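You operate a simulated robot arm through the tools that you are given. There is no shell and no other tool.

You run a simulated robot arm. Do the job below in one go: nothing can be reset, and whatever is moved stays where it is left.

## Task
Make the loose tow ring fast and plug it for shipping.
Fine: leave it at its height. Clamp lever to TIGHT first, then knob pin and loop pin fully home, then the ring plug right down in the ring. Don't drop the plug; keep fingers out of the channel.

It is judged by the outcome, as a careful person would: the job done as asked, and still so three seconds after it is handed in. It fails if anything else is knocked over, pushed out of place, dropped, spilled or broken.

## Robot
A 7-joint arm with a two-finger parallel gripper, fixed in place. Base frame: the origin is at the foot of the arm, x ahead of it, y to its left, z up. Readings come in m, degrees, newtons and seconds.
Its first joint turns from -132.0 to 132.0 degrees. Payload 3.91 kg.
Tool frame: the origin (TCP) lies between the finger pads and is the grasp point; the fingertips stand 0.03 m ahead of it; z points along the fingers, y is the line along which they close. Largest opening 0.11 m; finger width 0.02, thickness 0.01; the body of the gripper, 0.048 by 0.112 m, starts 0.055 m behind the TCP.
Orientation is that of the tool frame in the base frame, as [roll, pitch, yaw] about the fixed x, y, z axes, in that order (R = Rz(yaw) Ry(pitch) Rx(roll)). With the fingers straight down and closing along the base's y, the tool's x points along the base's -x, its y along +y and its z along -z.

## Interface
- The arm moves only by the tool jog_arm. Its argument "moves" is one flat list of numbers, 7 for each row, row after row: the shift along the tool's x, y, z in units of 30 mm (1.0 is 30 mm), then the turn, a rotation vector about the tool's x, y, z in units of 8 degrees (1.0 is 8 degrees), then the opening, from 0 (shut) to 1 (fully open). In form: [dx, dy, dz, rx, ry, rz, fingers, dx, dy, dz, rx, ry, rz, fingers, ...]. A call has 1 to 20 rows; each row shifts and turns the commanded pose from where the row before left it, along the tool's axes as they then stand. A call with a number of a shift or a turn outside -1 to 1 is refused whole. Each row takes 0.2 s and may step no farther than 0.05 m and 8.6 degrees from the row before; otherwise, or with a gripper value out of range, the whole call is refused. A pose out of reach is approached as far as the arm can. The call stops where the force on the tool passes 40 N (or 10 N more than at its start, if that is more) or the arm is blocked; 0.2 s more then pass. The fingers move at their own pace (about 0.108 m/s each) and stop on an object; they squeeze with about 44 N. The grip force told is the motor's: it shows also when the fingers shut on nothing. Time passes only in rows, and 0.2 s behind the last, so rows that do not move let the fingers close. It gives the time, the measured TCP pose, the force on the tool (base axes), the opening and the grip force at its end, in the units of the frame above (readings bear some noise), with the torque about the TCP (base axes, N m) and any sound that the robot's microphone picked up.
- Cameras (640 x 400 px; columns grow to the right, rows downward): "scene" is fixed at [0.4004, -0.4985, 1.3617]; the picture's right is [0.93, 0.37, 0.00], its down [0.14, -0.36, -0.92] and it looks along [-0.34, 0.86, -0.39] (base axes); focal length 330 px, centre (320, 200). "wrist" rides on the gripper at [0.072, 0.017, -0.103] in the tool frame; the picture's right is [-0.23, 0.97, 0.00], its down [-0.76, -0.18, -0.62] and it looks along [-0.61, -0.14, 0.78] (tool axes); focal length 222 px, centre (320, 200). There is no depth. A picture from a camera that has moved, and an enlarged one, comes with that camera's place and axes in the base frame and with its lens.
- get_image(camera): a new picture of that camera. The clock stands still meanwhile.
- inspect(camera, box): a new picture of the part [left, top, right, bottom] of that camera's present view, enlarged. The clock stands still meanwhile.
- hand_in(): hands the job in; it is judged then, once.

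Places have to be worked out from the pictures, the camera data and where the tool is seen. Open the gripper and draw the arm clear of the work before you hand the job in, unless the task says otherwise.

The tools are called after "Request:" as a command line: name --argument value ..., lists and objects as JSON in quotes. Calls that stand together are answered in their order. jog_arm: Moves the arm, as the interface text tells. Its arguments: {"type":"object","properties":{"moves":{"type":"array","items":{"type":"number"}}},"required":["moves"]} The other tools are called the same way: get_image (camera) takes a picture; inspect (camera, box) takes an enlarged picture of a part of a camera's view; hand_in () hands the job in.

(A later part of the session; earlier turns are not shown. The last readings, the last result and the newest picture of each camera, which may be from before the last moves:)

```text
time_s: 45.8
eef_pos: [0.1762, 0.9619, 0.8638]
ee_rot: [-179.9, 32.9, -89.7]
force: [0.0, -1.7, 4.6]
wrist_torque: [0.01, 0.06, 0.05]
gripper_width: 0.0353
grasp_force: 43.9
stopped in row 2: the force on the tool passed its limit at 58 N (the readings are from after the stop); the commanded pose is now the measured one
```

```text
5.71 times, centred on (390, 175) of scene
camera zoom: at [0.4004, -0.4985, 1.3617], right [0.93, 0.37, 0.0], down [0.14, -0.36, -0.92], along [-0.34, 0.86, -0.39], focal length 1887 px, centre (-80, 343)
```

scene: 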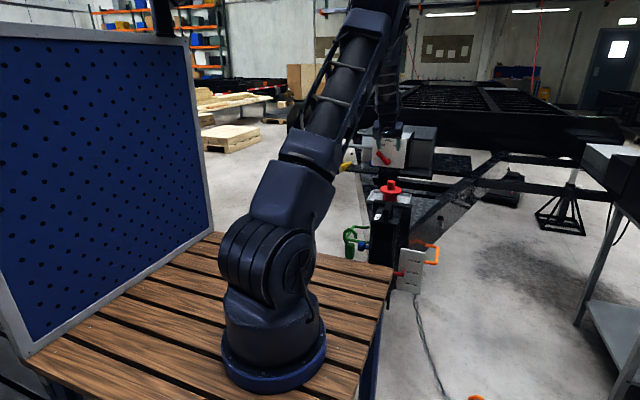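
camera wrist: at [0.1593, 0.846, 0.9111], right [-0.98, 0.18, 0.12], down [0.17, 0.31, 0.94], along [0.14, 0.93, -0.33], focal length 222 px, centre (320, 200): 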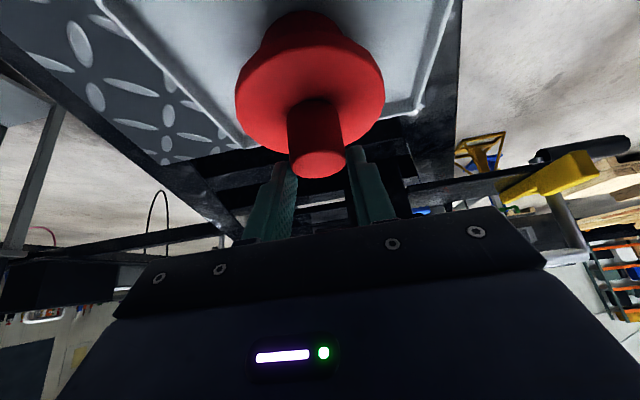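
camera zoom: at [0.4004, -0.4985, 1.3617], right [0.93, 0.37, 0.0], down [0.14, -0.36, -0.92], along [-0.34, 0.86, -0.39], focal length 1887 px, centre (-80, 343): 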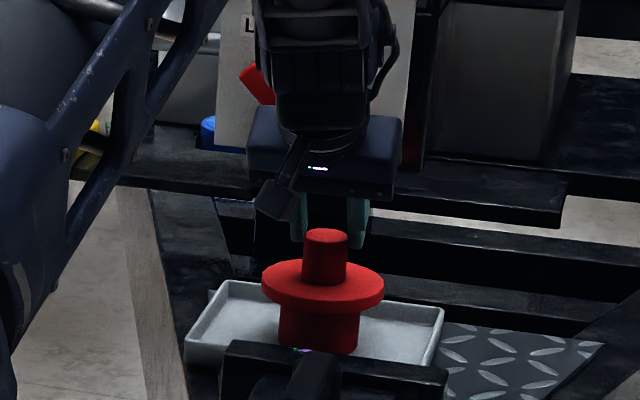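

The plug is back on the tray upright, and the stop was only from sliding down the knob while gripping. I open the fingers and check where everything stands.

Request:
jog_arm --moves '[0, 0, 0, 0, 0, 0, 0.4, 0, 0, 0, 0, 0, 0, 0.6, 0, 0, 0, 0, 0, 0, 0.6]'

Request:
inspect --camera "wrist" --box '[210, 0, 430, 220]'

Request:
inspect --camera "scene" --box '[360, 165, 430, 215]'

```text
time_s: 46.6
eef_pos: [0.1772, 0.9629, 0.8627]
ee_rot: [-179.7, 32.6, -89.7]
force: [-0.6, -0.1, 0.8]
wrist_torque: [-0.01, 0.0, 0.0]
gripper_width: 0.0656
grasp_force: 0.0
```

```text
1.82 times, centred on (320, 110) of wrist
camera zoom: at [0.1597, 0.8459, 0.9106], right [-0.98, 0.19, 0.12], down [0.17, 0.31, 0.94], along [0.14, 0.93, -0.33], focal length 404 px, centre (320, 364)
```

zoom: 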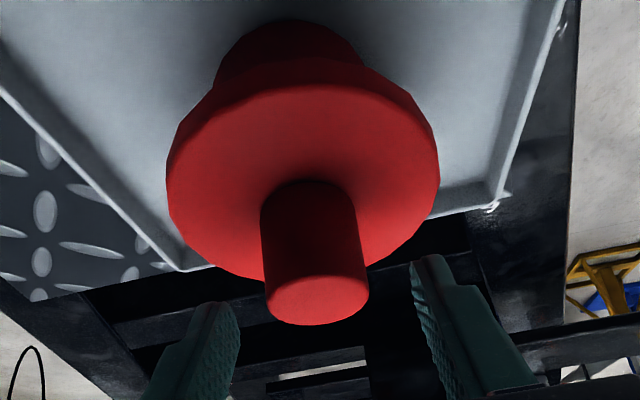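

```text
8.00 times, centred on (395, 190) of scene
camera zoom: at [0.4004, -0.4985, 1.3617], right [0.93, 0.37, 0.0], down [0.14, -0.36, -0.92], along [-0.34, 0.86, -0.39], focal length 2642 px, centre (-280, 280)
```

zoom: 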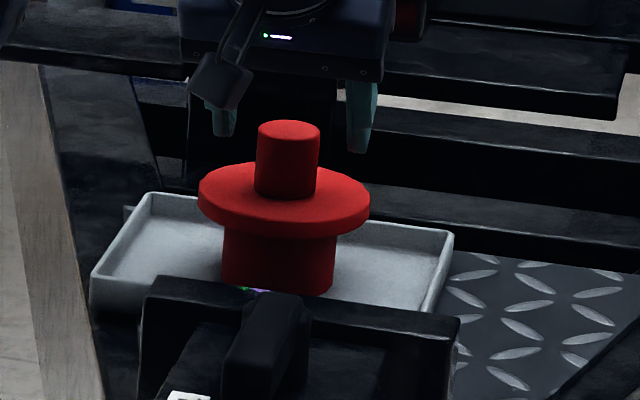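

The plug stands almost where it was, axis about (0.1755, 0.9695). I go back down to full depth on the knob, just above the flange, for a second grip.

Request:
jog_arm --moves '[0.19, 0.03, 0.32, 0, 0, 0, 0.6, 0.19, 0.03, 0.32, 0, 0, 0, 0.6, 0, 0, 0, 0, 0, 0, 0.6]'

Request:
inspect --camera "wrist" --box '[210, 0, 430, 220]'

Request:
inspect --camera "scene" --box '[370, 165, 410, 200]'

```text
time_s: 47.4
eef_pos: [0.1752, 0.9642, 0.8392]
ee_rot: [-179.8, 32.6, -89.5]
force: [0.6, -0.2, -0.3]
wrist_torque: [-0.04, 0.04, 0.03]
gripper_width: 0.066
grasp_force: 0.1
```

```text
1.82 times, centred on (320, 110) of wrist
camera zoom: at [0.1584, 0.8475, 0.8876], right [-0.98, 0.19, 0.12], down [0.17, 0.31, 0.94], along [0.14, 0.93, -0.33], focal length 404 px, centre (320, 364)
```

zoom: 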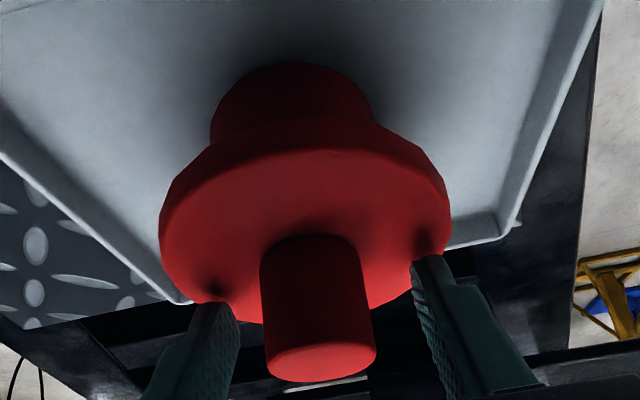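

```text
11.43 times, centred on (390, 182) of scene
camera zoom: at [0.4004, -0.4985, 1.3617], right [0.93, 0.37, 0.0], down [0.14, -0.36, -0.92], along [-0.34, 0.86, -0.39], focal length 3774 px, centre (-480, 400)
```

zoom: 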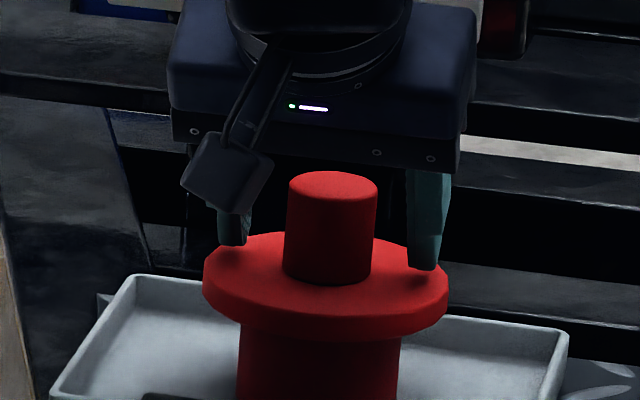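

The fingertips are just above the flange at full knob depth. I close, then lift only 4 mm and check for slip.

Request:
jog_arm --moves '[0, 0, 0, 0, 0, 0, 0.4, 0, 0, 0, 0, 0, 0, 0, 0, 0, 0, 0, 0, 0, 0, 0, 0, 0, 0, 0, 0, 0, 0, 0, 0, 0, 0, 0, 0]'

Request:
inspect --camera "wrist" --box '[210, 0, 430, 220]'

Request:
jog_arm --moves '[-0.036, 0, -0.056, 0, 0, 0, 0, -0.036, 0, -0.056, 0, 0, 0, 0]'

Request:
inspect --camera "wrist" --box '[210, 0, 430, 220]'

Request:
inspect --camera "scene" --box '[370, 165, 410, 200]'

```text
time_s: 48.6
eef_pos: [0.1756, 0.9634, 0.8418]
ee_rot: [-179.8, 32.7, -89.7]
force: [0.7, -0.9, 1.6]
wrist_torque: [-0.01, 0.01, 0.0]
gripper_width: 0.0352
grasp_force: 44.0
```

```text
1.82 times, centred on (320, 110) of wrist
camera zoom: at [0.1584, 0.8475, 0.8878], right [-0.98, 0.19, 0.12], down [0.17, 0.31, 0.94], along [0.14, 0.93, -0.33], focal length 404 px, centre (320, 364)
```

zoom: 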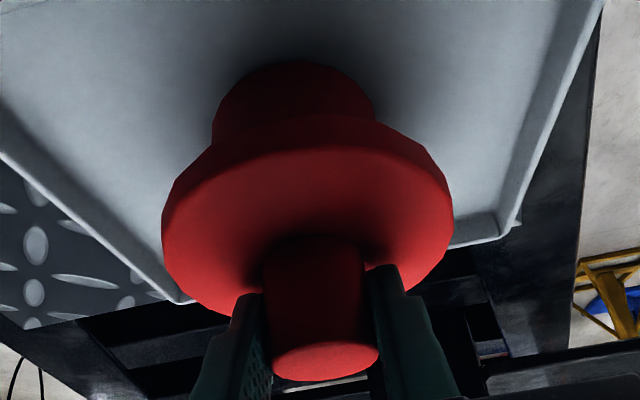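

```text
time_s: 49.2
eef_pos: [0.1753, 0.965, 0.8443]
ee_rot: [-179.8, 32.7, -89.6]
force: [-0.2, -0.1, -3.0]
wrist_torque: [-0.01, 0.0, -0.01]
gripper_width: 0.0351
grasp_force: 44.2
```

```text
1.82 times, centred on (320, 110) of wrist
camera zoom: at [0.1578, 0.8472, 0.8915], right [-0.98, 0.18, 0.12], down [0.17, 0.31, 0.94], along [0.14, 0.93, -0.33], focal length 404 px, centre (320, 364)
```

zoom: 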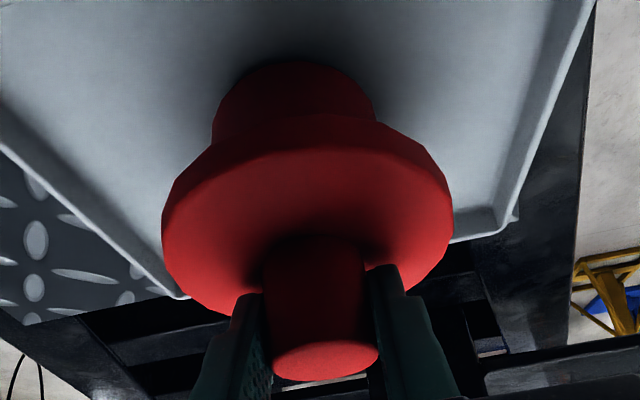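

```text
11.43 times, centred on (390, 182) of scene
camera zoom: at [0.4004, -0.4985, 1.3617], right [0.93, 0.37, 0.0], down [0.14, -0.36, -0.92], along [-0.34, 0.86, -0.39], focal length 3774 px, centre (-480, 400)
```

zoom: 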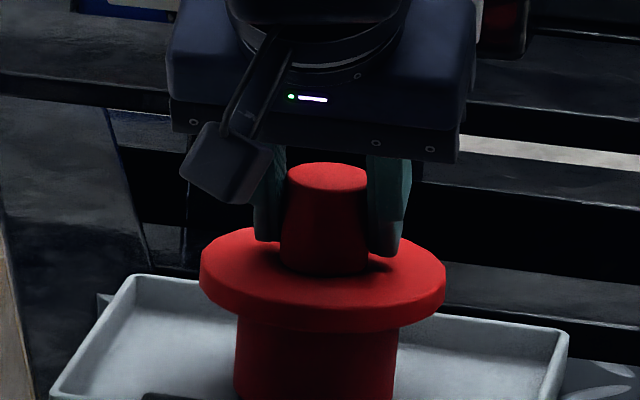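

This time the plug rose with the gripper, no slip, and the scale shows about 3 N of weight. I lift another 16 mm gently and check again.

Request:
jog_arm --moves '[-0.072, 0, -0.112, 0, 0, 0, 0, -0.072, 0, -0.112, 0, 0, 0, 0, -0.072, 0, -0.112, 0, 0, 0, 0, -0.072, 0, -0.112, 0, 0, 0, 0]'

Request:
inspect --camera "wrist" --box '[210, 0, 430, 220]'

Request:
inspect --camera "scene" --box '[370, 165, 410, 200]'

```text
time_s: 50.2
eef_pos: [0.1761, 0.9642, 0.8612]
ee_rot: [-179.9, 32.7, -89.5]
force: [-0.4, 0.4, -2.1]
wrist_torque: [-0.02, -0.01, 0.01]
gripper_width: 0.0351
grasp_force: 44.2
```

```text
1.82 times, centred on (320, 110) of wrist
camera zoom: at [0.1581, 0.8469, 0.9088], right [-0.98, 0.19, 0.12], down [0.17, 0.31, 0.94], along [0.14, 0.93, -0.33], focal length 404 px, centre (320, 364)
```

zoom: 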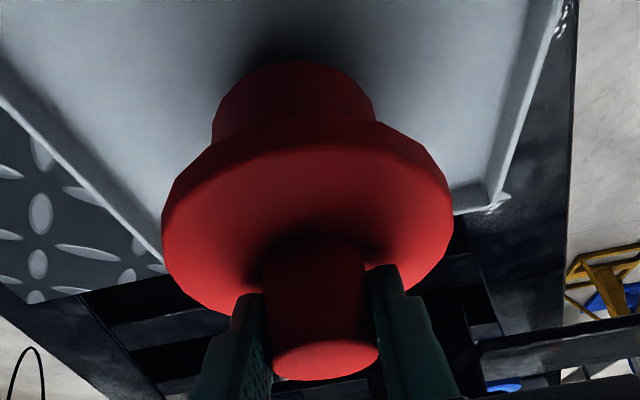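

```text
11.43 times, centred on (390, 182) of scene
camera zoom: at [0.4004, -0.4985, 1.3617], right [0.93, 0.37, 0.0], down [0.14, -0.36, -0.92], along [-0.34, 0.86, -0.39], focal length 3774 px, centre (-480, 400)
```

zoom: 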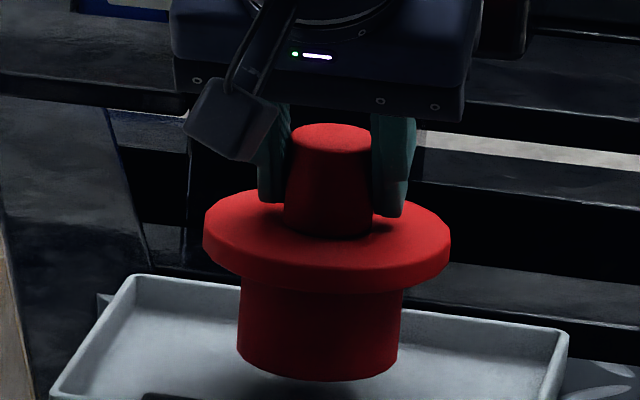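

The grip now holds with no slip. I rise another 60 mm straight up to clear the tray rim and re-check the hold.

Request:
jog_arm --moves '[-0.144, 0, -0.224, 0, 0, 0, 0, -0.216, 0, -0.337, 0, 0, 0, 0, -0.216, 0, -0.337, 0, 0, 0, 0, -0.216, 0, -0.337, 0, 0, 0, 0, -0.216, 0, -0.337, 0, 0, 0, 0]'

Request:
inspect --camera "wrist" --box '[210, 0, 430, 220]'

Request:
inspect --camera "scene" --box '[350, 140, 430, 210]'

```text
time_s: 51.4
eef_pos: [0.1759, 0.9625, 0.9179]
ee_rot: [-179.8, 32.6, -89.5]
force: [0.2, 0.0, -2.9]
wrist_torque: [-0.02, -0.02, 0.02]
gripper_width: 0.0354
grasp_force: 44.4
```

```text
1.82 times, centred on (320, 110) of wrist
camera zoom: at [0.1584, 0.8463, 0.9652], right [-0.98, 0.18, 0.12], down [0.17, 0.31, 0.94], along [0.14, 0.93, -0.33], focal length 404 px, centre (320, 364)
```

zoom: 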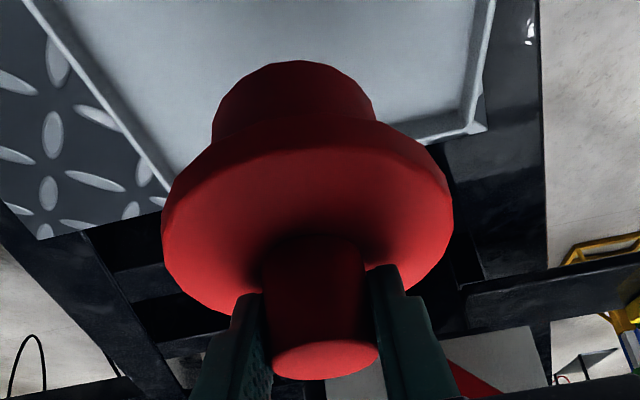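

```text
5.71 times, centred on (390, 175) of scene
camera zoom: at [0.4004, -0.4985, 1.3617], right [0.93, 0.37, 0.0], down [0.14, -0.36, -0.92], along [-0.34, 0.86, -0.39], focal length 1887 px, centre (-80, 343)
```

zoom: 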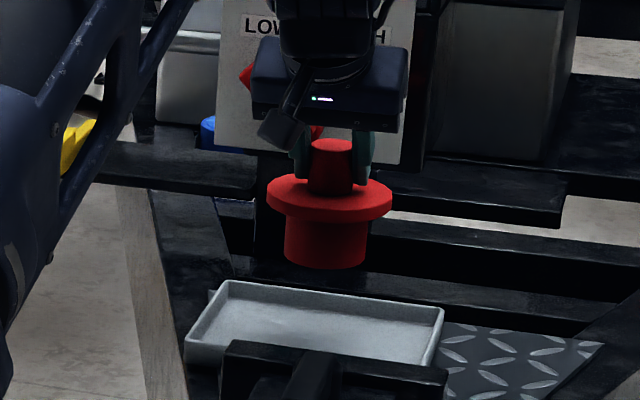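

The plug hangs steady at the same place in the grip. I carry it up and back toward the channel, to z≈1.05, well above lever and plate.

Request:
jog_arm --moves '[0.1, -0.04, -0.3, 0, 0, 0, 0, 0.2, -0.08, -0.6, 0, 0, 0, 0, 0.22, -0.08, -0.66, 0, 0, 0, 0, 0.22, -0.08, -0.66, 0, 0, 0, 0, 0.22, -0.08, -0.66, 0, 0, 0, 0, 0.22, -0.08, -0.66, 0, 0, 0, 0, 0.22, -0.08, -0.66, 0, 0, 0, 0, 0.22, -0.08, -0.66, 0, 0, 0, 0, 0.22, -0.08, -0.66, 0, 0, 0, 0, 0.22, -0.08, -0.66, 0, 0, 0, 0, 0.12, -0.04, -0.36, 0, 0, 0, 0]'

Request:
inspect --camera "wrist" --box '[210, 0, 430, 220]'

Request:
get_image --camera "scene"

```text
time_s: 53.8
eef_pos: [0.1987, 0.8016, 1.0484]
ee_rot: [-179.8, 32.6, -89.6]
force: [-0.3, -0.5, -2.7]
wrist_torque: [-0.03, 0.01, 0.01]
gripper_width: 0.0352
grasp_force: 44.1
```

```text
1.82 times, centred on (320, 110) of wrist
camera zoom: at [0.1819, 0.6851, 1.0955], right [-0.98, 0.19, 0.12], down [0.17, 0.31, 0.94], along [0.14, 0.93, -0.33], focal length 404 px, centre (320, 364)
```

zoom: 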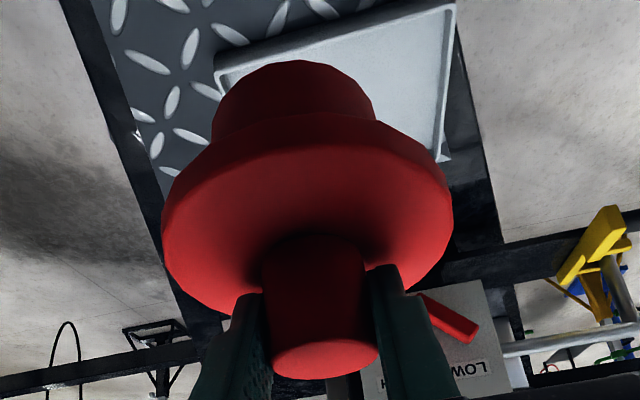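

```text
taken
```

scene: 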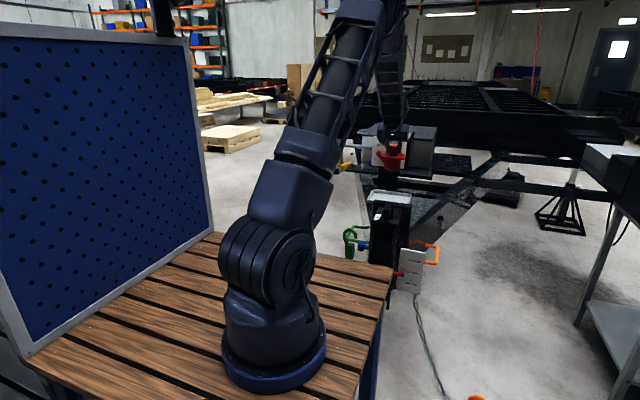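

The plug is steady above the deck at (0.199, 0.802, 1.05). I carry it on toward the ring in stages, checking that the arm follows.

Request:
jog_arm --moves '[0.3, -0.04, -0.17, 0, 0, 0, 0, 0.6, -0.07, -0.35, 0, 0, 0, 0, 0.69, -0.07, -0.4, 0, 0, 0, 0, 0.69, -0.07, -0.4, 0, 0, 0, 0, 0.69, -0.07, -0.4, 0, 0, 0, 0, 0.69, -0.07, -0.4, 0, 0, 0, 0, 0.69, -0.07, -0.4, 0, 0, 0, 0, 0.69, -0.07, -0.4, 0, 0, 0, 0, 0.3, -0.04, -0.17, 0, 0, 0, 0]'

Request:
get_image --camera "wrist"

Request:
get_image --camera "scene"

```text
time_s: 55.8
eef_pos: [0.217, 0.6171, 1.0379]
ee_rot: [-179.8, 32.7, -89.5]
force: [0.0, 1.4, -2.4]
wrist_torque: [-0.03, -0.01, -0.02]
gripper_width: 0.0353
grasp_force: 43.9
```

```text
taken
camera wrist: at [0.2007, 0.5006, 1.0853], right [-0.98, 0.18, 0.12], down [0.17, 0.31, 0.94], along [0.14, 0.93, -0.33], focal length 222 px, centre (320, 200)
```

wrist: 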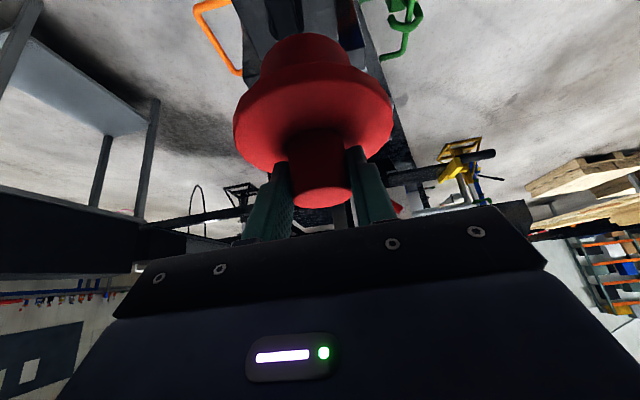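

```text
taken
```

scene: 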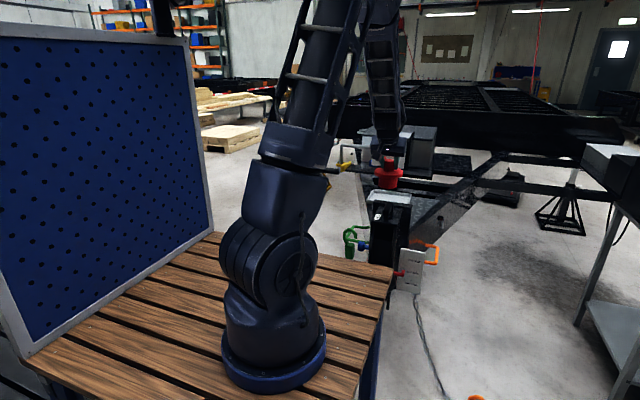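

The arm follows well and the plug passes about 70 mm above the lever. I go on to directly above the ring.

Request:
jog_arm --moves '[0.3, -0.03, -0.19, 0, 0, 0, 0, 0.6, -0.05, -0.385, 0, 0, 0, 0, 0.65, -0.06, -0.417, 0, 0, 0, 0, 0.65, -0.06, -0.417, 0, 0, 0, 0, 0.65, -0.06, -0.417, 0, 0, 0, 0, 0.65, -0.06, -0.417, 0, 0, 0, 0, 0.35, -0.03, -0.225, 0, 0, 0, 0, 0.3, 0, -0.19, 0, 0, 0, 0]'

Request:
get_image --camera "wrist"

Request:
get_image --camera "scene"

```text
time_s: 57.6
eef_pos: [0.228, 0.471, 1.0388]
ee_rot: [-179.9, 32.7, -89.6]
force: [0.2, 0.3, -2.9]
wrist_torque: [0.0, 0.0, -0.01]
gripper_width: 0.0351
grasp_force: 44.2
```

```text
taken
camera wrist: at [0.2114, 0.3536, 1.0864], right [-0.98, 0.19, 0.12], down [0.17, 0.31, 0.94], along [0.14, 0.93, -0.33], focal length 222 px, centre (320, 200)
```

wrist: 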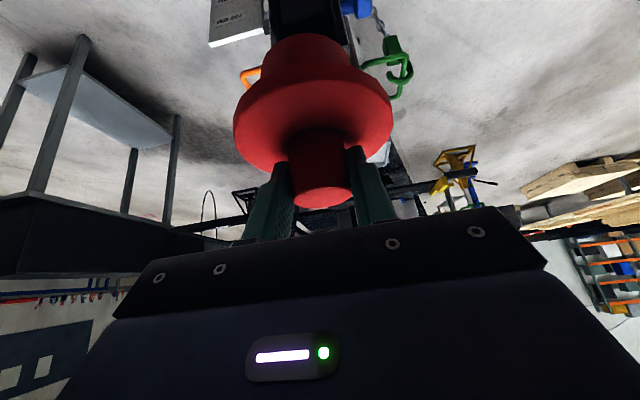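

```text
taken
```

scene: 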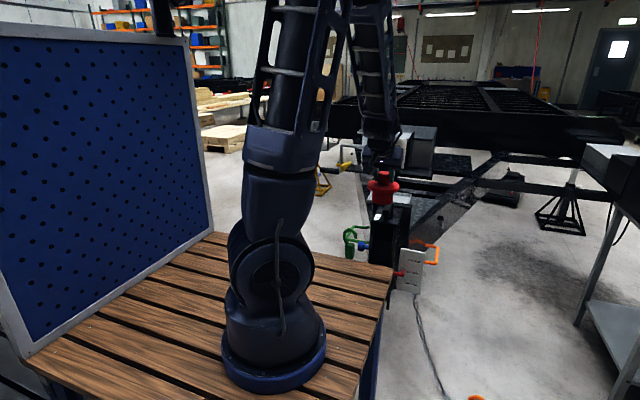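

The arm reached (0.228, 0.471) above the ring with the plug held firmly. I start down in stages, watching the tracking and clearance to the lever and channel.

Request:
jog_arm --moves '[0.16, 0, 0.25, 0, 0, 0, 0, 0.31, 0, 0.49, 0, 0, 0, 0, 0.31, 0, 0.49, 0, 0, 0, 0, 0.31, 0, 0.49, 0, 0, 0, 0, 0.31, 0, 0.49, 0, 0, 0, 0, 0.31, 0, 0.49, 0, 0, 0, 0, 0.31, 0, 0.49, 0, 0, 0, 0, 0.2, 0, 0.31, 0, 0, 0, 0]'

Request:
get_image --camera "wrist"

Request:
inspect --camera "scene" --box '[320, 150, 440, 270]'

```text
time_s: 59.4
eef_pos: [0.2292, 0.4704, 0.9157]
ee_rot: [-179.7, 32.7, -89.6]
force: [-0.1, 0.9, -3.4]
wrist_torque: [-0.05, -0.01, 0.02]
gripper_width: 0.035
grasp_force: 43.6
```

```text
taken
camera wrist: at [0.2125, 0.3534, 0.9623], right [-0.98, 0.18, 0.12], down [0.17, 0.31, 0.94], along [0.14, 0.93, -0.33], focal length 222 px, centre (320, 200)
```

wrist: 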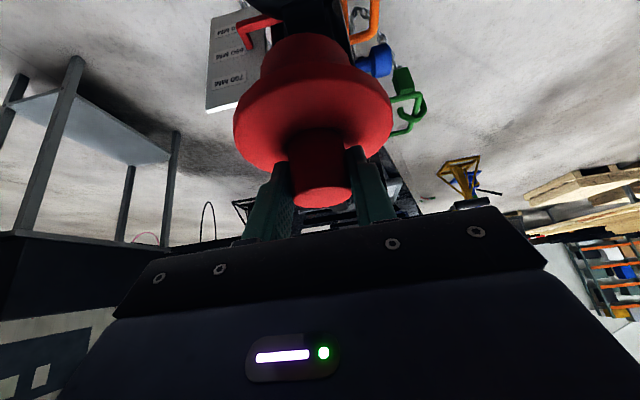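

```text
3.33 times, centred on (380, 210) of scene
camera zoom: at [0.4004, -0.4985, 1.3617], right [0.93, 0.37, 0.0], down [0.14, -0.36, -0.92], along [-0.34, 0.86, -0.39], focal length 1101 px, centre (120, 167)
```

zoom: 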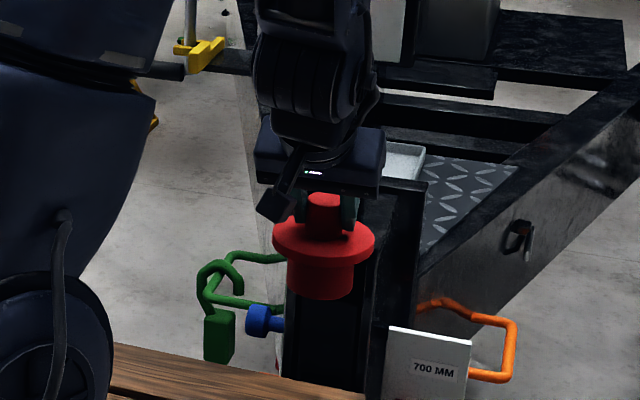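

Tracking remains good and nothing is near the plug. I continue down to about z 0.80, leaving the plug's bottom some 50 mm above the ring.

Request:
jog_arm --moves '[0.16, 0, 0.25, 0, 0, 0, 0, 0.31, 0, 0.49, 0, 0, 0, 0, 0.31, 0, 0.49, 0, 0, 0, 0, 0.31, 0, 0.49, 0, 0, 0, 0, 0.31, 0, 0.49, 0, 0, 0, 0, 0.31, 0, 0.49, 0, 0, 0, 0, 0.31, 0, 0.49, 0, 0, 0, 0, 0.1, 0, 0.16, 0, 0, 0, 0]'

Request:
get_image --camera "wrist"

Request:
inspect --camera "wrist" --box '[200, 0, 440, 150]'

Request:
get_image --camera "scene"

```text
time_s: 61.2
eef_pos: [0.2297, 0.4724, 0.7943]
ee_rot: [-179.8, 32.6, -89.6]
force: [0.2, 0.4, -2.9]
wrist_torque: [-0.03, 0.0, -0.04]
gripper_width: 0.0352
grasp_force: 43.7
```

```text
taken
camera wrist: at [0.212, 0.3555, 0.8417], right [-0.98, 0.19, 0.12], down [0.17, 0.31, 0.94], along [0.14, 0.93, -0.33], focal length 222 px, centre (320, 200)
```

wrist: 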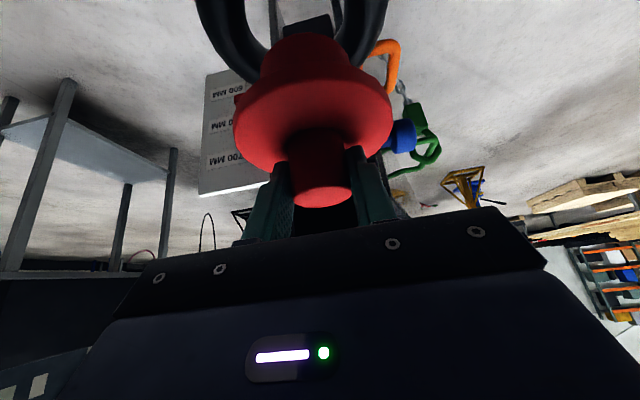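

```text
2.67 times, centred on (320, 75) of wrist
camera zoom: at [0.212, 0.3555, 0.8417], right [-0.98, 0.19, 0.12], down [0.17, 0.31, 0.94], along [0.14, 0.93, -0.33], focal length 592 px, centre (320, 533)
```

zoom: 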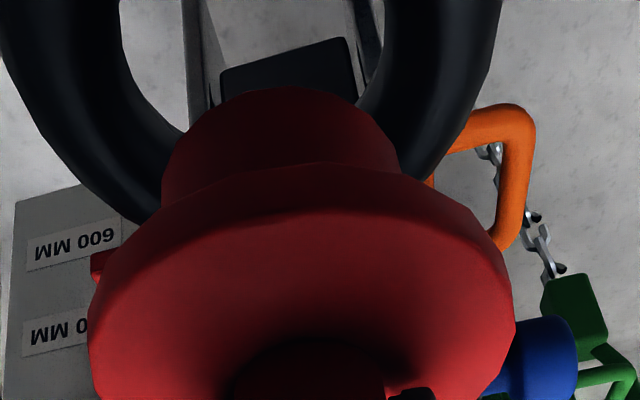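

```text
taken
```

scene: 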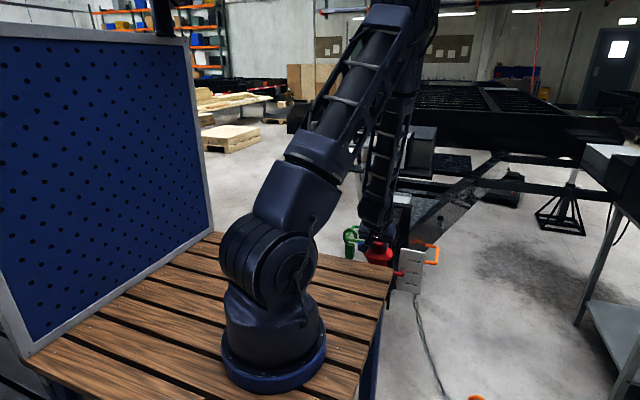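

The ring shows on both sides beneath the plug body. I enlarge this strip to measure the centring.

Request:
inspect --camera "wrist" --box '[190, 0, 400, 100]'

```text
3.05 times, centred on (295, 50) of wrist
camera zoom: at [0.212, 0.3555, 0.8417], right [-0.98, 0.19, 0.12], down [0.17, 0.31, 0.94], along [0.14, 0.93, -0.33], focal length 677 px, centre (396, 657)
```

zoom: 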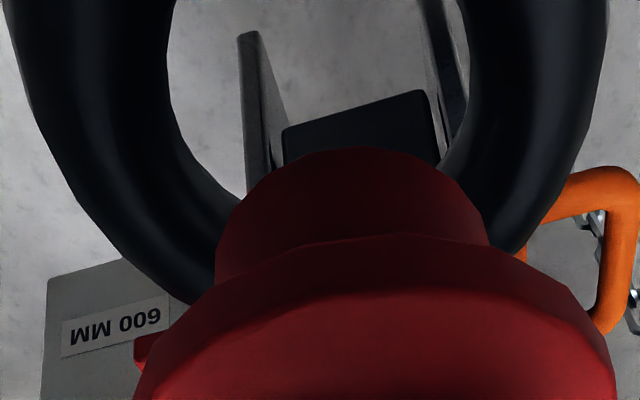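

Fitting the ring's outline gives a centre of about (0.230, 0.4735, 0.65) with a 76 mm hole; the plug axis is at about (0.2297, 0.475). That is well inside the 5 mm clearance, so I go down until the plug's lower edge is just above the ring and check again.

Request:
jog_arm --moves '[0.18, 0, 0.26, 0, 0, 0, 0, 0.18, 0, 0.26, 0, 0, 0, 0, 0.18, 0, 0.26, 0, 0, 0, 0, 0.16, 0, 0.24, 0, 0, 0, 0]'

Request:
get_image --camera "wrist"

Request:
inspect --camera "wrist" --box '[190, 0, 400, 100]'

Request:
inspect --camera "scene" --box '[320, 200, 440, 300]'

```text
time_s: 62.2
eef_pos: [0.2293, 0.4717, 0.759]
ee_rot: [-179.8, 32.8, -89.5]
force: [0.1, 0.1, -2.5]
wrist_torque: [-0.05, 0.0, 0.01]
gripper_width: 0.0353
grasp_force: 44.0
```

```text
taken
camera wrist: at [0.2119, 0.3543, 0.8056], right [-0.98, 0.18, 0.12], down [0.17, 0.31, 0.94], along [0.14, 0.93, -0.33], focal length 222 px, centre (320, 200)
```

wrist: 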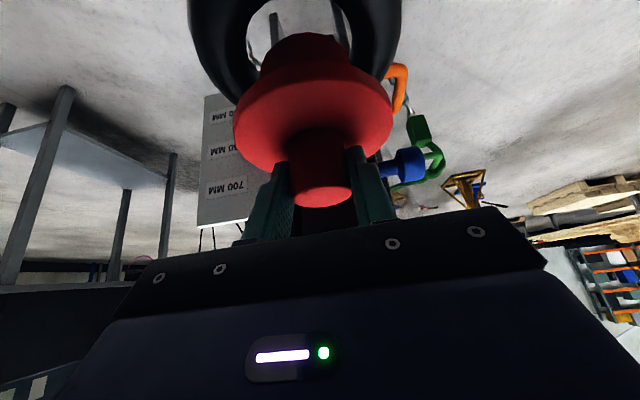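

```text
3.05 times, centred on (295, 50) of wrist
camera zoom: at [0.2119, 0.3543, 0.8056], right [-0.98, 0.18, 0.12], down [0.17, 0.31, 0.94], along [0.14, 0.93, -0.33], focal length 677 px, centre (396, 657)
```

zoom: 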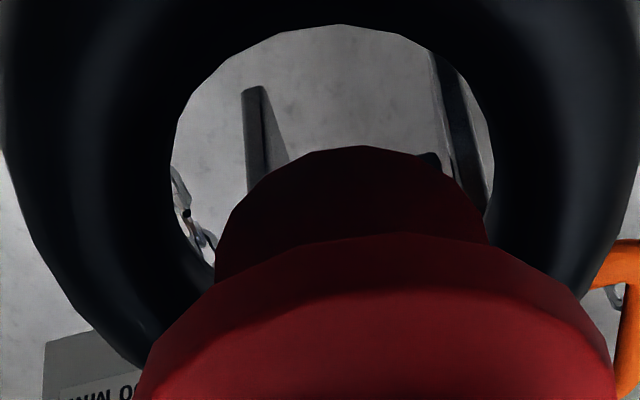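

```text
4.00 times, centred on (380, 250) of scene
camera zoom: at [0.4004, -0.4985, 1.3617], right [0.93, 0.37, 0.0], down [0.14, -0.36, -0.92], along [-0.34, 0.86, -0.39], focal length 1321 px, centre (80, 0)
```

zoom: 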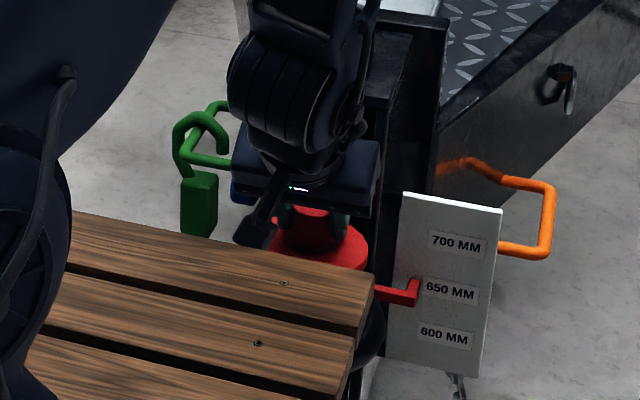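

The plug is above the hole, about 2 mm too far in +y and 1 mm in -x by this view. I correct that and go down in small steps, letting the body enter the ring.

Request:
jog_arm --moves '[0.056, -0.033, -0.036, 0, 0, 0, 0, 0.09, 0, 0.14, 0, 0, 0, 0, 0.09, 0, 0.14, 0, 0, 0, 0, 0.09, 0, 0.14, 0, 0, 0, 0, 0.09, 0, 0.14, 0, 0, 0, 0]'

Request:
inspect --camera "wrist" --box '[190, 0, 400, 100]'

Request:
inspect --camera "scene" --box '[320, 200, 440, 300]'

```text
time_s: 63.1
eef_pos: [0.2309, 0.4685, 0.7472]
ee_rot: [-179.7, 33.1, -89.3]
force: [-2.9, -12.7, 40.9]
wrist_torque: [0.41, -0.54, -0.13]
gripper_width: 0.0354
grasp_force: 43.8
stopped in row 4: the force on the tool passed its limit at 92 N (the readings are from after the stop); the commanded pose is now the measured one
```

```text
3.05 times, centred on (295, 50) of wrist
camera zoom: at [0.2137, 0.3517, 0.7944], right [-0.98, 0.18, 0.12], down [0.17, 0.3, 0.94], along [0.14, 0.94, -0.32], focal length 677 px, centre (396, 657)
```

zoom: 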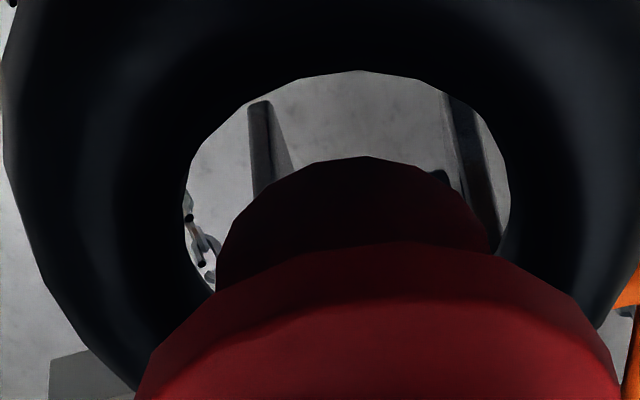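

```text
4.00 times, centred on (380, 250) of scene
camera zoom: at [0.4004, -0.4985, 1.3617], right [0.93, 0.37, 0.0], down [0.14, -0.36, -0.92], along [-0.34, 0.86, -0.39], focal length 1321 px, centre (80, 0)
```

zoom: 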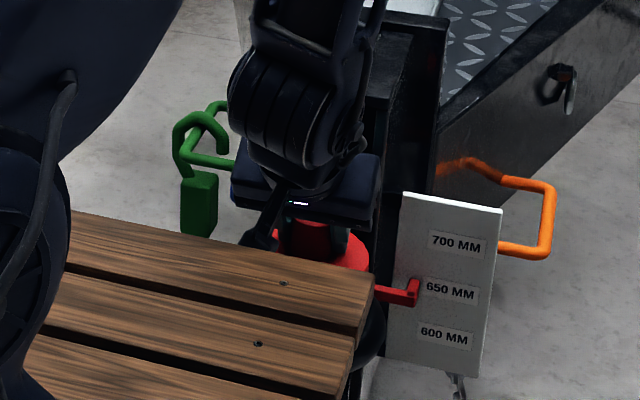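

The plug's edge met the ring: the torque and force point to contact on its +y side, and the picture also shows the plug about 5 mm too far toward +y. I raise 10 mm and check how the plug sits in the grip.

Request:
jog_arm --moves '[-0.09, 0, -0.14, 0, 0, 0, 0, -0.09, 0, -0.14, 0, 0, 0, 0]'

Request:
inspect --camera "wrist" --box '[190, 0, 400, 100]'

Request:
inspect --camera "wrist" --box '[210, 0, 430, 220]'

```text
time_s: 63.8
eef_pos: [0.2307, 0.4681, 0.7572]
ee_rot: [-179.8, 32.9, -89.5]
force: [0.2, 0.0, -3.0]
wrist_torque: [-0.03, -0.03, -0.01]
gripper_width: 0.0352
grasp_force: 43.7
```

```text
3.05 times, centred on (295, 50) of wrist
camera zoom: at [0.2138, 0.351, 0.8038], right [-0.98, 0.18, 0.12], down [0.17, 0.3, 0.94], along [0.14, 0.94, -0.33], focal length 677 px, centre (396, 657)
```

zoom: 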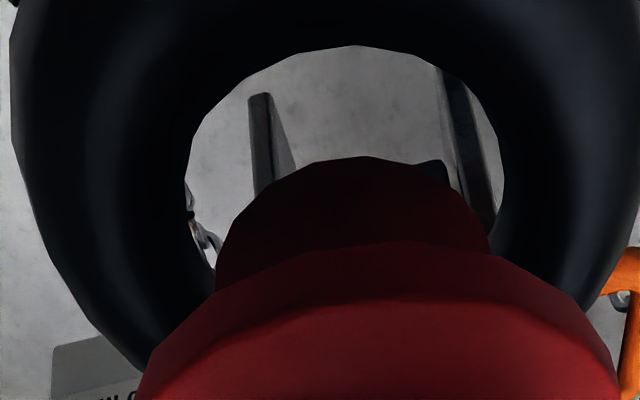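

```text
1.82 times, centred on (320, 110) of wrist
camera zoom: at [0.2138, 0.351, 0.8038], right [-0.98, 0.18, 0.12], down [0.17, 0.3, 0.94], along [0.14, 0.94, -0.33], focal length 404 px, centre (320, 364)
```

zoom: 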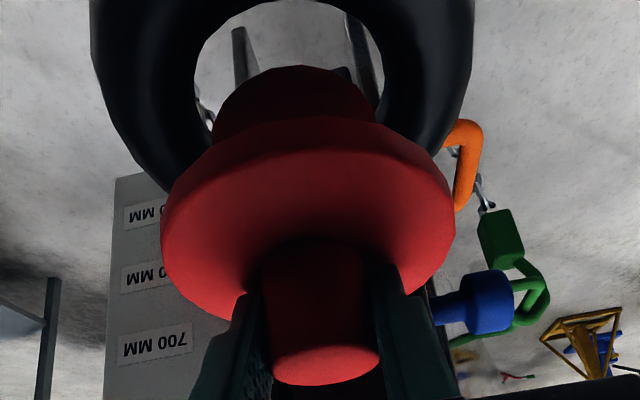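

The plug only moved up about 2 mm in the grip and is still upright. I shift 5 mm to -y and 1.5 mm to -x and look at the gap again.

Request:
jog_arm --moves '[0.14, 0.05, -0.09, 0, 0, 0, 0, 0, 0, 0, 0, 0, 0, 0]'

Request:
inspect --camera "wrist" --box '[190, 0, 400, 100]'

```text
time_s: 64.3
eef_pos: [0.2291, 0.464, 0.7574]
ee_rot: [-179.8, 33.0, -89.5]
force: [-0.2, -0.5, -1.9]
wrist_torque: [-0.03, -0.02, -0.03]
gripper_width: 0.0355
grasp_force: 43.9
```

```text
3.05 times, centred on (295, 50) of wrist
camera zoom: at [0.2125, 0.3469, 0.8036], right [-0.98, 0.18, 0.12], down [0.17, 0.3, 0.94], along [0.14, 0.94, -0.33], focal length 677 px, centre (396, 657)
```

zoom: 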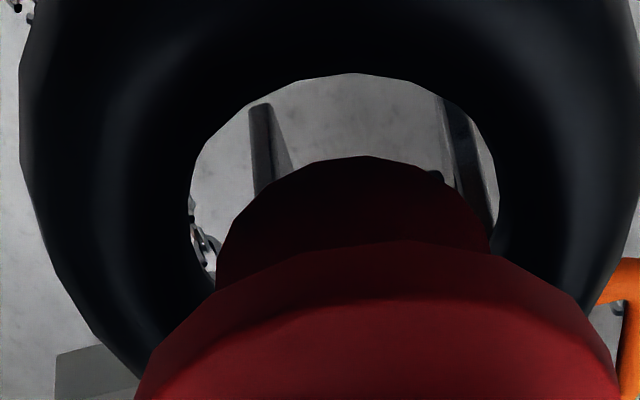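

Now the plug axis (y≈0.469) matches the ring centre (y≈0.470) within about 2 mm. I go down in 3 mm steps and read the force.

Request:
jog_arm --moves '[0.054, 0, 0.084, 0, 0, 0, 0, 0.054, 0, 0.084, 0, 0, 0, 0, 0.036, 0, 0.056, 0, 0, 0, 0]'

Request:
jog_arm --moves '[0.036, 0, 0.056, 0, 0, 0, 0, 0.018, 0, 0.028, 0, 0, 0, 0]'

Request:
inspect --camera "wrist" --box '[190, 0, 400, 100]'

```text
time_s: 65.2
eef_pos: [0.2277, 0.4642, 0.749]
ee_rot: [-179.8, 32.9, -89.5]
force: [-1.0, -0.2, -2.9]
wrist_torque: [-0.02, 0.03, 0.0]
gripper_width: 0.035
grasp_force: 44.0
```

```text
time_s: 65.8
eef_pos: [0.2292, 0.4647, 0.7461]
ee_rot: [-179.8, 32.9, -89.5]
force: [0.4, -0.7, -3.2]
wrist_torque: [-0.03, 0.05, -0.01]
gripper_width: 0.0351
grasp_force: 43.9
```

```text
3.05 times, centred on (295, 50) of wrist
camera zoom: at [0.2129, 0.3477, 0.7931], right [-0.98, 0.18, 0.12], down [0.17, 0.3, 0.94], along [0.14, 0.94, -0.33], focal length 677 px, centre (396, 657)
```

zoom: 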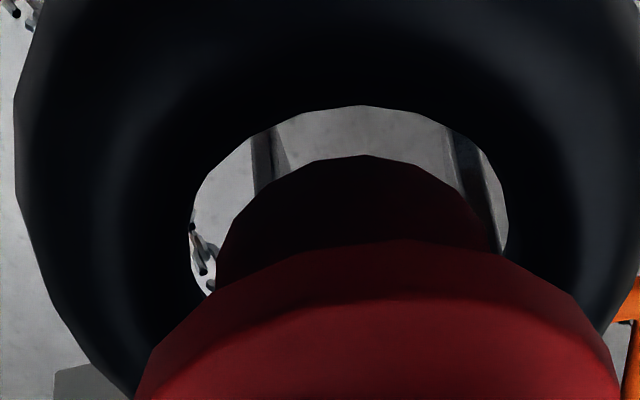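

No contact at this depth, where the plug hit before. I keep going down in 2–3 mm steps.

Request:
jog_arm --moves '[0.036, 0, 0.056, 0, 0, 0, 0, 0.036, 0, 0.056, 0, 0, 0, 0]'

Request:
jog_arm --moves '[0.036, 0, 0.056, 0, 0, 0, 0, 0.036, 0, 0.056, 0, 0, 0, 0]'

Request:
inspect --camera "wrist" --box '[190, 0, 400, 100]'

```text
time_s: 66.3
eef_pos: [0.2306, 0.464, 0.7428]
ee_rot: [-179.7, 32.9, -89.6]
force: [0.4, -0.8, -2.4]
wrist_torque: [-0.02, 0.01, -0.01]
gripper_width: 0.0354
grasp_force: 44.1
```

```text
time_s: 67.0
eef_pos: [0.2294, 0.4639, 0.7377]
ee_rot: [-179.7, 32.9, -89.5]
force: [0.4, -0.8, -3.0]
wrist_torque: [0.01, 0.04, 0.0]
gripper_width: 0.0354
grasp_force: 43.6
```

```text
3.05 times, centred on (295, 50) of wrist
camera zoom: at [0.2129, 0.3463, 0.7836], right [-0.98, 0.18, 0.12], down [0.17, 0.3, 0.94], along [0.14, 0.94, -0.33], focal length 677 px, centre (396, 657)
```

zoom: 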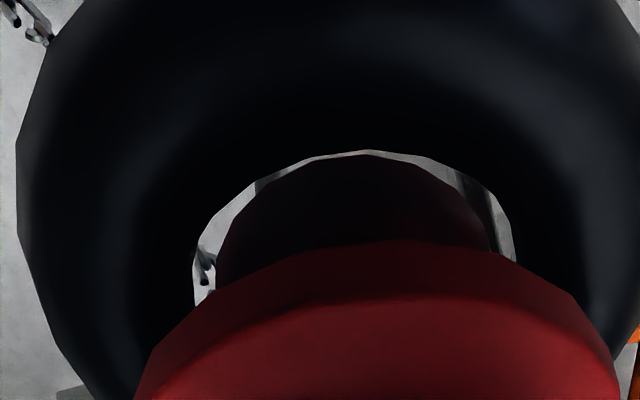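

The gaps left and right are equal (about 24 px each) and the front gap is about 5 mm, so the plug is entering centrally. I continue down toward the flange seat.

Request:
jog_arm --moves '[0.045, 0, 0.07, 0, 0, 0, 0, 0.045, 0, 0.07, 0, 0, 0, 0, 0.045, 0, 0.07, 0, 0, 0, 0]'

Request:
jog_arm --moves '[0.045, 0, 0.07, 0, 0, 0, 0, 0.045, 0, 0.07, 0, 0, 0, 0]'

Request:
inspect --camera "wrist" --box '[190, 0, 400, 100]'

Request:
get_image --camera "wrist"

```text
time_s: 67.8
eef_pos: [0.2281, 0.4642, 0.7297]
ee_rot: [-179.8, 32.9, -89.5]
force: [1.1, -0.1, -2.9]
wrist_torque: [-0.04, -0.01, 0.02]
gripper_width: 0.0354
grasp_force: 43.8
```

```text
time_s: 68.3
eef_pos: [0.2301, 0.4648, 0.7242]
ee_rot: [-179.9, 32.9, -89.5]
force: [0.4, -0.9, -2.9]
wrist_torque: [-0.09, 0.01, 0.02]
gripper_width: 0.0352
grasp_force: 43.8
```

```text
3.05 times, centred on (295, 50) of wrist
camera zoom: at [0.2135, 0.3478, 0.7713], right [-0.98, 0.18, 0.12], down [0.17, 0.3, 0.94], along [0.14, 0.94, -0.33], focal length 677 px, centre (396, 657)
```

zoom: 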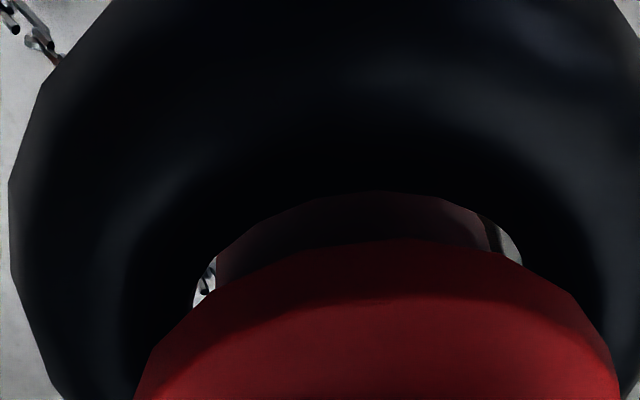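

```text
taken
camera wrist: at [0.2135, 0.3478, 0.7713], right [-0.98, 0.18, 0.12], down [0.17, 0.3, 0.94], along [0.14, 0.94, -0.33], focal length 222 px, centre (320, 200)
```

wrist: 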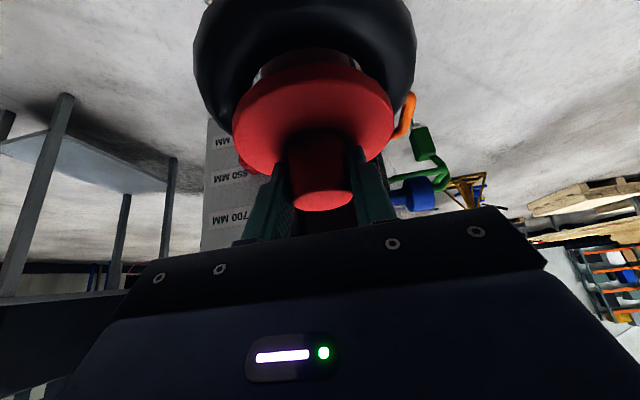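

The body is well inside the hole with no side load. I go on with 2 mm steps until the flange rests on the ring.

Request:
jog_arm --moves '[0.036, 0, 0.056, 0, 0, 0, 0, 0.036, 0, 0.056, 0, 0, 0, 0]'

Request:
jog_arm --moves '[0.036, 0, 0.056, 0, 0, 0, 0, 0.036, 0, 0.056, 0, 0, 0, 0]'

Request:
inspect --camera "wrist" --box '[190, 0, 400, 100]'

```text
time_s: 69.0
eef_pos: [0.2297, 0.4631, 0.7204]
ee_rot: [-179.9, 32.9, -89.5]
force: [0.4, -0.5, -3.2]
wrist_torque: [-0.02, -0.02, -0.03]
gripper_width: 0.0353
grasp_force: 43.8
```

```text
time_s: 69.5
eef_pos: [0.229, 0.4631, 0.7171]
ee_rot: [-179.9, 32.9, -89.5]
force: [1.1, 0.3, -3.4]
wrist_torque: [-0.01, -0.09, 0.01]
gripper_width: 0.0354
grasp_force: 43.9
```

```text
3.05 times, centred on (295, 50) of wrist
camera zoom: at [0.2117, 0.3466, 0.7636], right [-0.98, 0.18, 0.12], down [0.17, 0.3, 0.94], along [0.14, 0.94, -0.33], focal length 677 px, centre (396, 657)
```

zoom: 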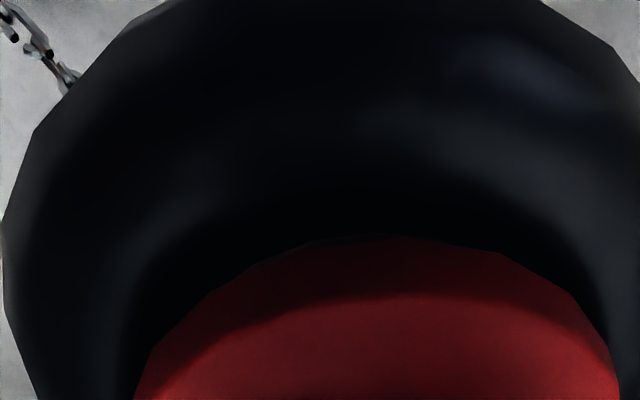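

Flange is close to the ring and still no contact. I continue in 1.5–2 mm steps.

Request:
jog_arm --moves '[0.036, 0, 0.056, 0, 0, 0, 0, 0.018, 0, 0.028, 0, 0, 0, 0]'

Request:
jog_arm --moves '[0.027, 0, 0.042, 0, 0, 0, 0, 0.018, 0, 0.028, 0, 0, 0, 0]'

Request:
jog_arm --moves '[0.027, 0, 0.042, 0, 0, 0, 0, 0, 0, 0, 0, 0, 0, 0]'

Request:
get_image --camera "wrist"

```text
time_s: 70.2
eef_pos: [0.2286, 0.4638, 0.7131]
ee_rot: [-179.8, 32.9, -89.5]
force: [-0.2, -0.8, -3.0]
wrist_torque: [-0.01, -0.03, 0.03]
gripper_width: 0.0353
grasp_force: 43.9
```

```text
time_s: 70.8
eef_pos: [0.2281, 0.4635, 0.7124]
ee_rot: [-179.7, 33.0, -89.5]
force: [-1.7, -2.5, 10.5]
wrist_torque: [0.53, 0.29, 0.14]
gripper_width: 0.0355
grasp_force: 44.1
```

```text
time_s: 71.3
eef_pos: [0.2286, 0.4638, 0.7119]
ee_rot: [-179.8, 33.0, -89.6]
force: [-0.9, -5.5, 13.8]
wrist_torque: [0.27, 0.34, 0.08]
gripper_width: 0.0353
grasp_force: 44.3
stopped in row 2: the force on the tool passed its limit at 45 N (the readings are from after the stop); the commanded pose is now the measured one
```

```text
taken
camera wrist: at [0.2124, 0.3473, 0.7578], right [-0.98, 0.18, 0.12], down [0.17, 0.3, 0.94], along [0.14, 0.94, -0.33], focal length 222 px, centre (320, 200)
```

wrist: 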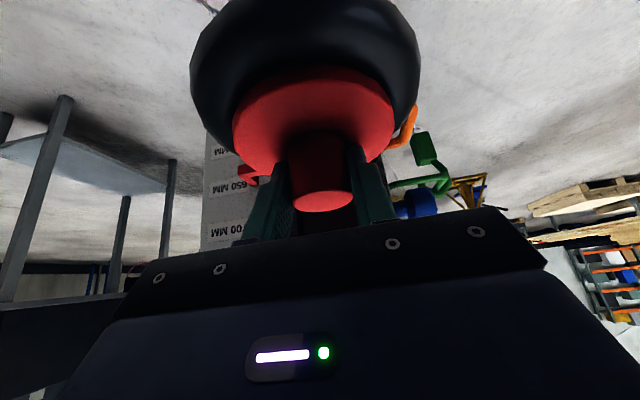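

The flange met the ring at z≈0.712 as expected. I enlarge the picture to see whether it sits flat all round before letting go.

Request:
inspect --camera "wrist" --box '[210, 20, 430, 180]'

Request:
inspect --camera "scene" --box '[340, 220, 420, 290]'

```text
2.50 times, centred on (320, 100) of wrist
camera zoom: at [0.2124, 0.3473, 0.7578], right [-0.98, 0.18, 0.12], down [0.17, 0.3, 0.94], along [0.14, 0.94, -0.33], focal length 555 px, centre (320, 450)
```

zoom: 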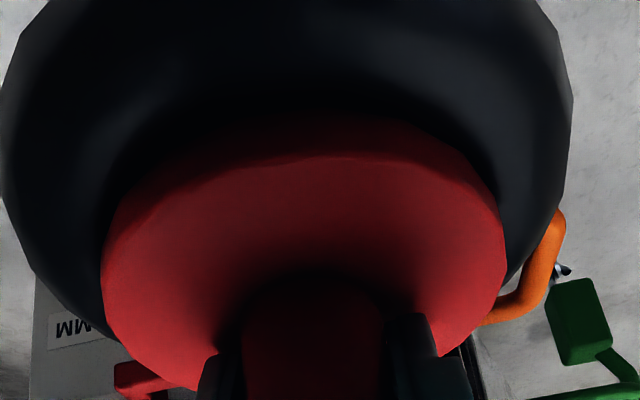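

```text
5.71 times, centred on (380, 255) of scene
camera zoom: at [0.4004, -0.4985, 1.3617], right [0.93, 0.37, 0.0], down [0.14, -0.36, -0.92], along [-0.34, 0.86, -0.39], focal length 1887 px, centre (-23, -114)
```

zoom: 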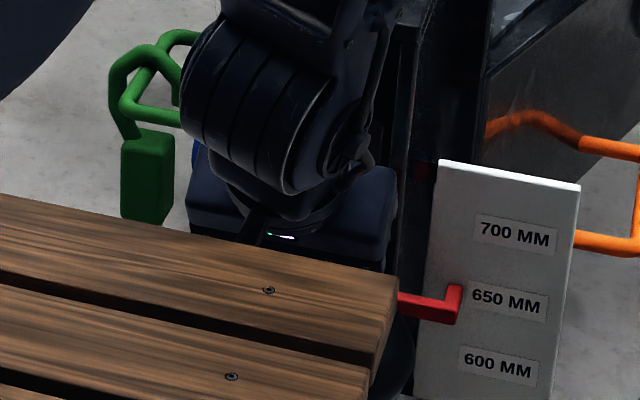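

The flange lies on the ring as far as can be seen, and the pointer still reads 650. I open the fingers gently and look at how the plug settles.

Request:
jog_arm --moves '[0, 0, 0, 0, 0, 0, 0.36, 0, 0, 0, 0, 0, 0, 0.45, 0, 0, 0, 0, 0, 0, 0.55, 0, 0, 0, 0, 0, 0, 0.55]'

Request:
inspect --camera "wrist" --box '[210, 20, 430, 220]'

```text
time_s: 72.3
eef_pos: [0.2292, 0.4652, 0.7116]
ee_rot: [-179.8, 33.0, -89.6]
force: [4.5, 0.8, 17.6]
wrist_torque: [0.14, 0.14, -0.1]
gripper_width: 0.057
grasp_force: 0.1
```

```text
2.00 times, centred on (320, 120) of wrist
camera zoom: at [0.2125, 0.3478, 0.7576], right [-0.98, 0.18, 0.12], down [0.17, 0.3, 0.94], along [0.14, 0.94, -0.32], focal length 444 px, centre (320, 360)
```

zoom: 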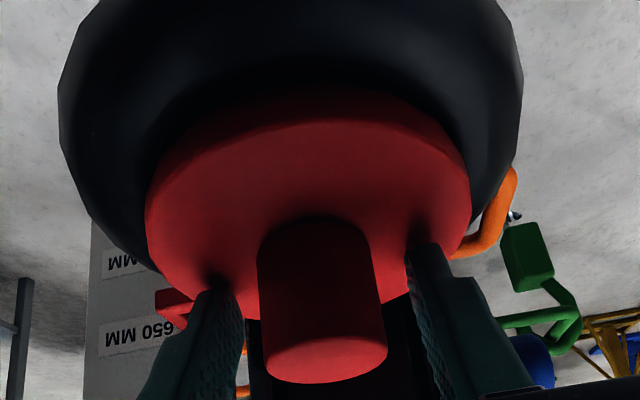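

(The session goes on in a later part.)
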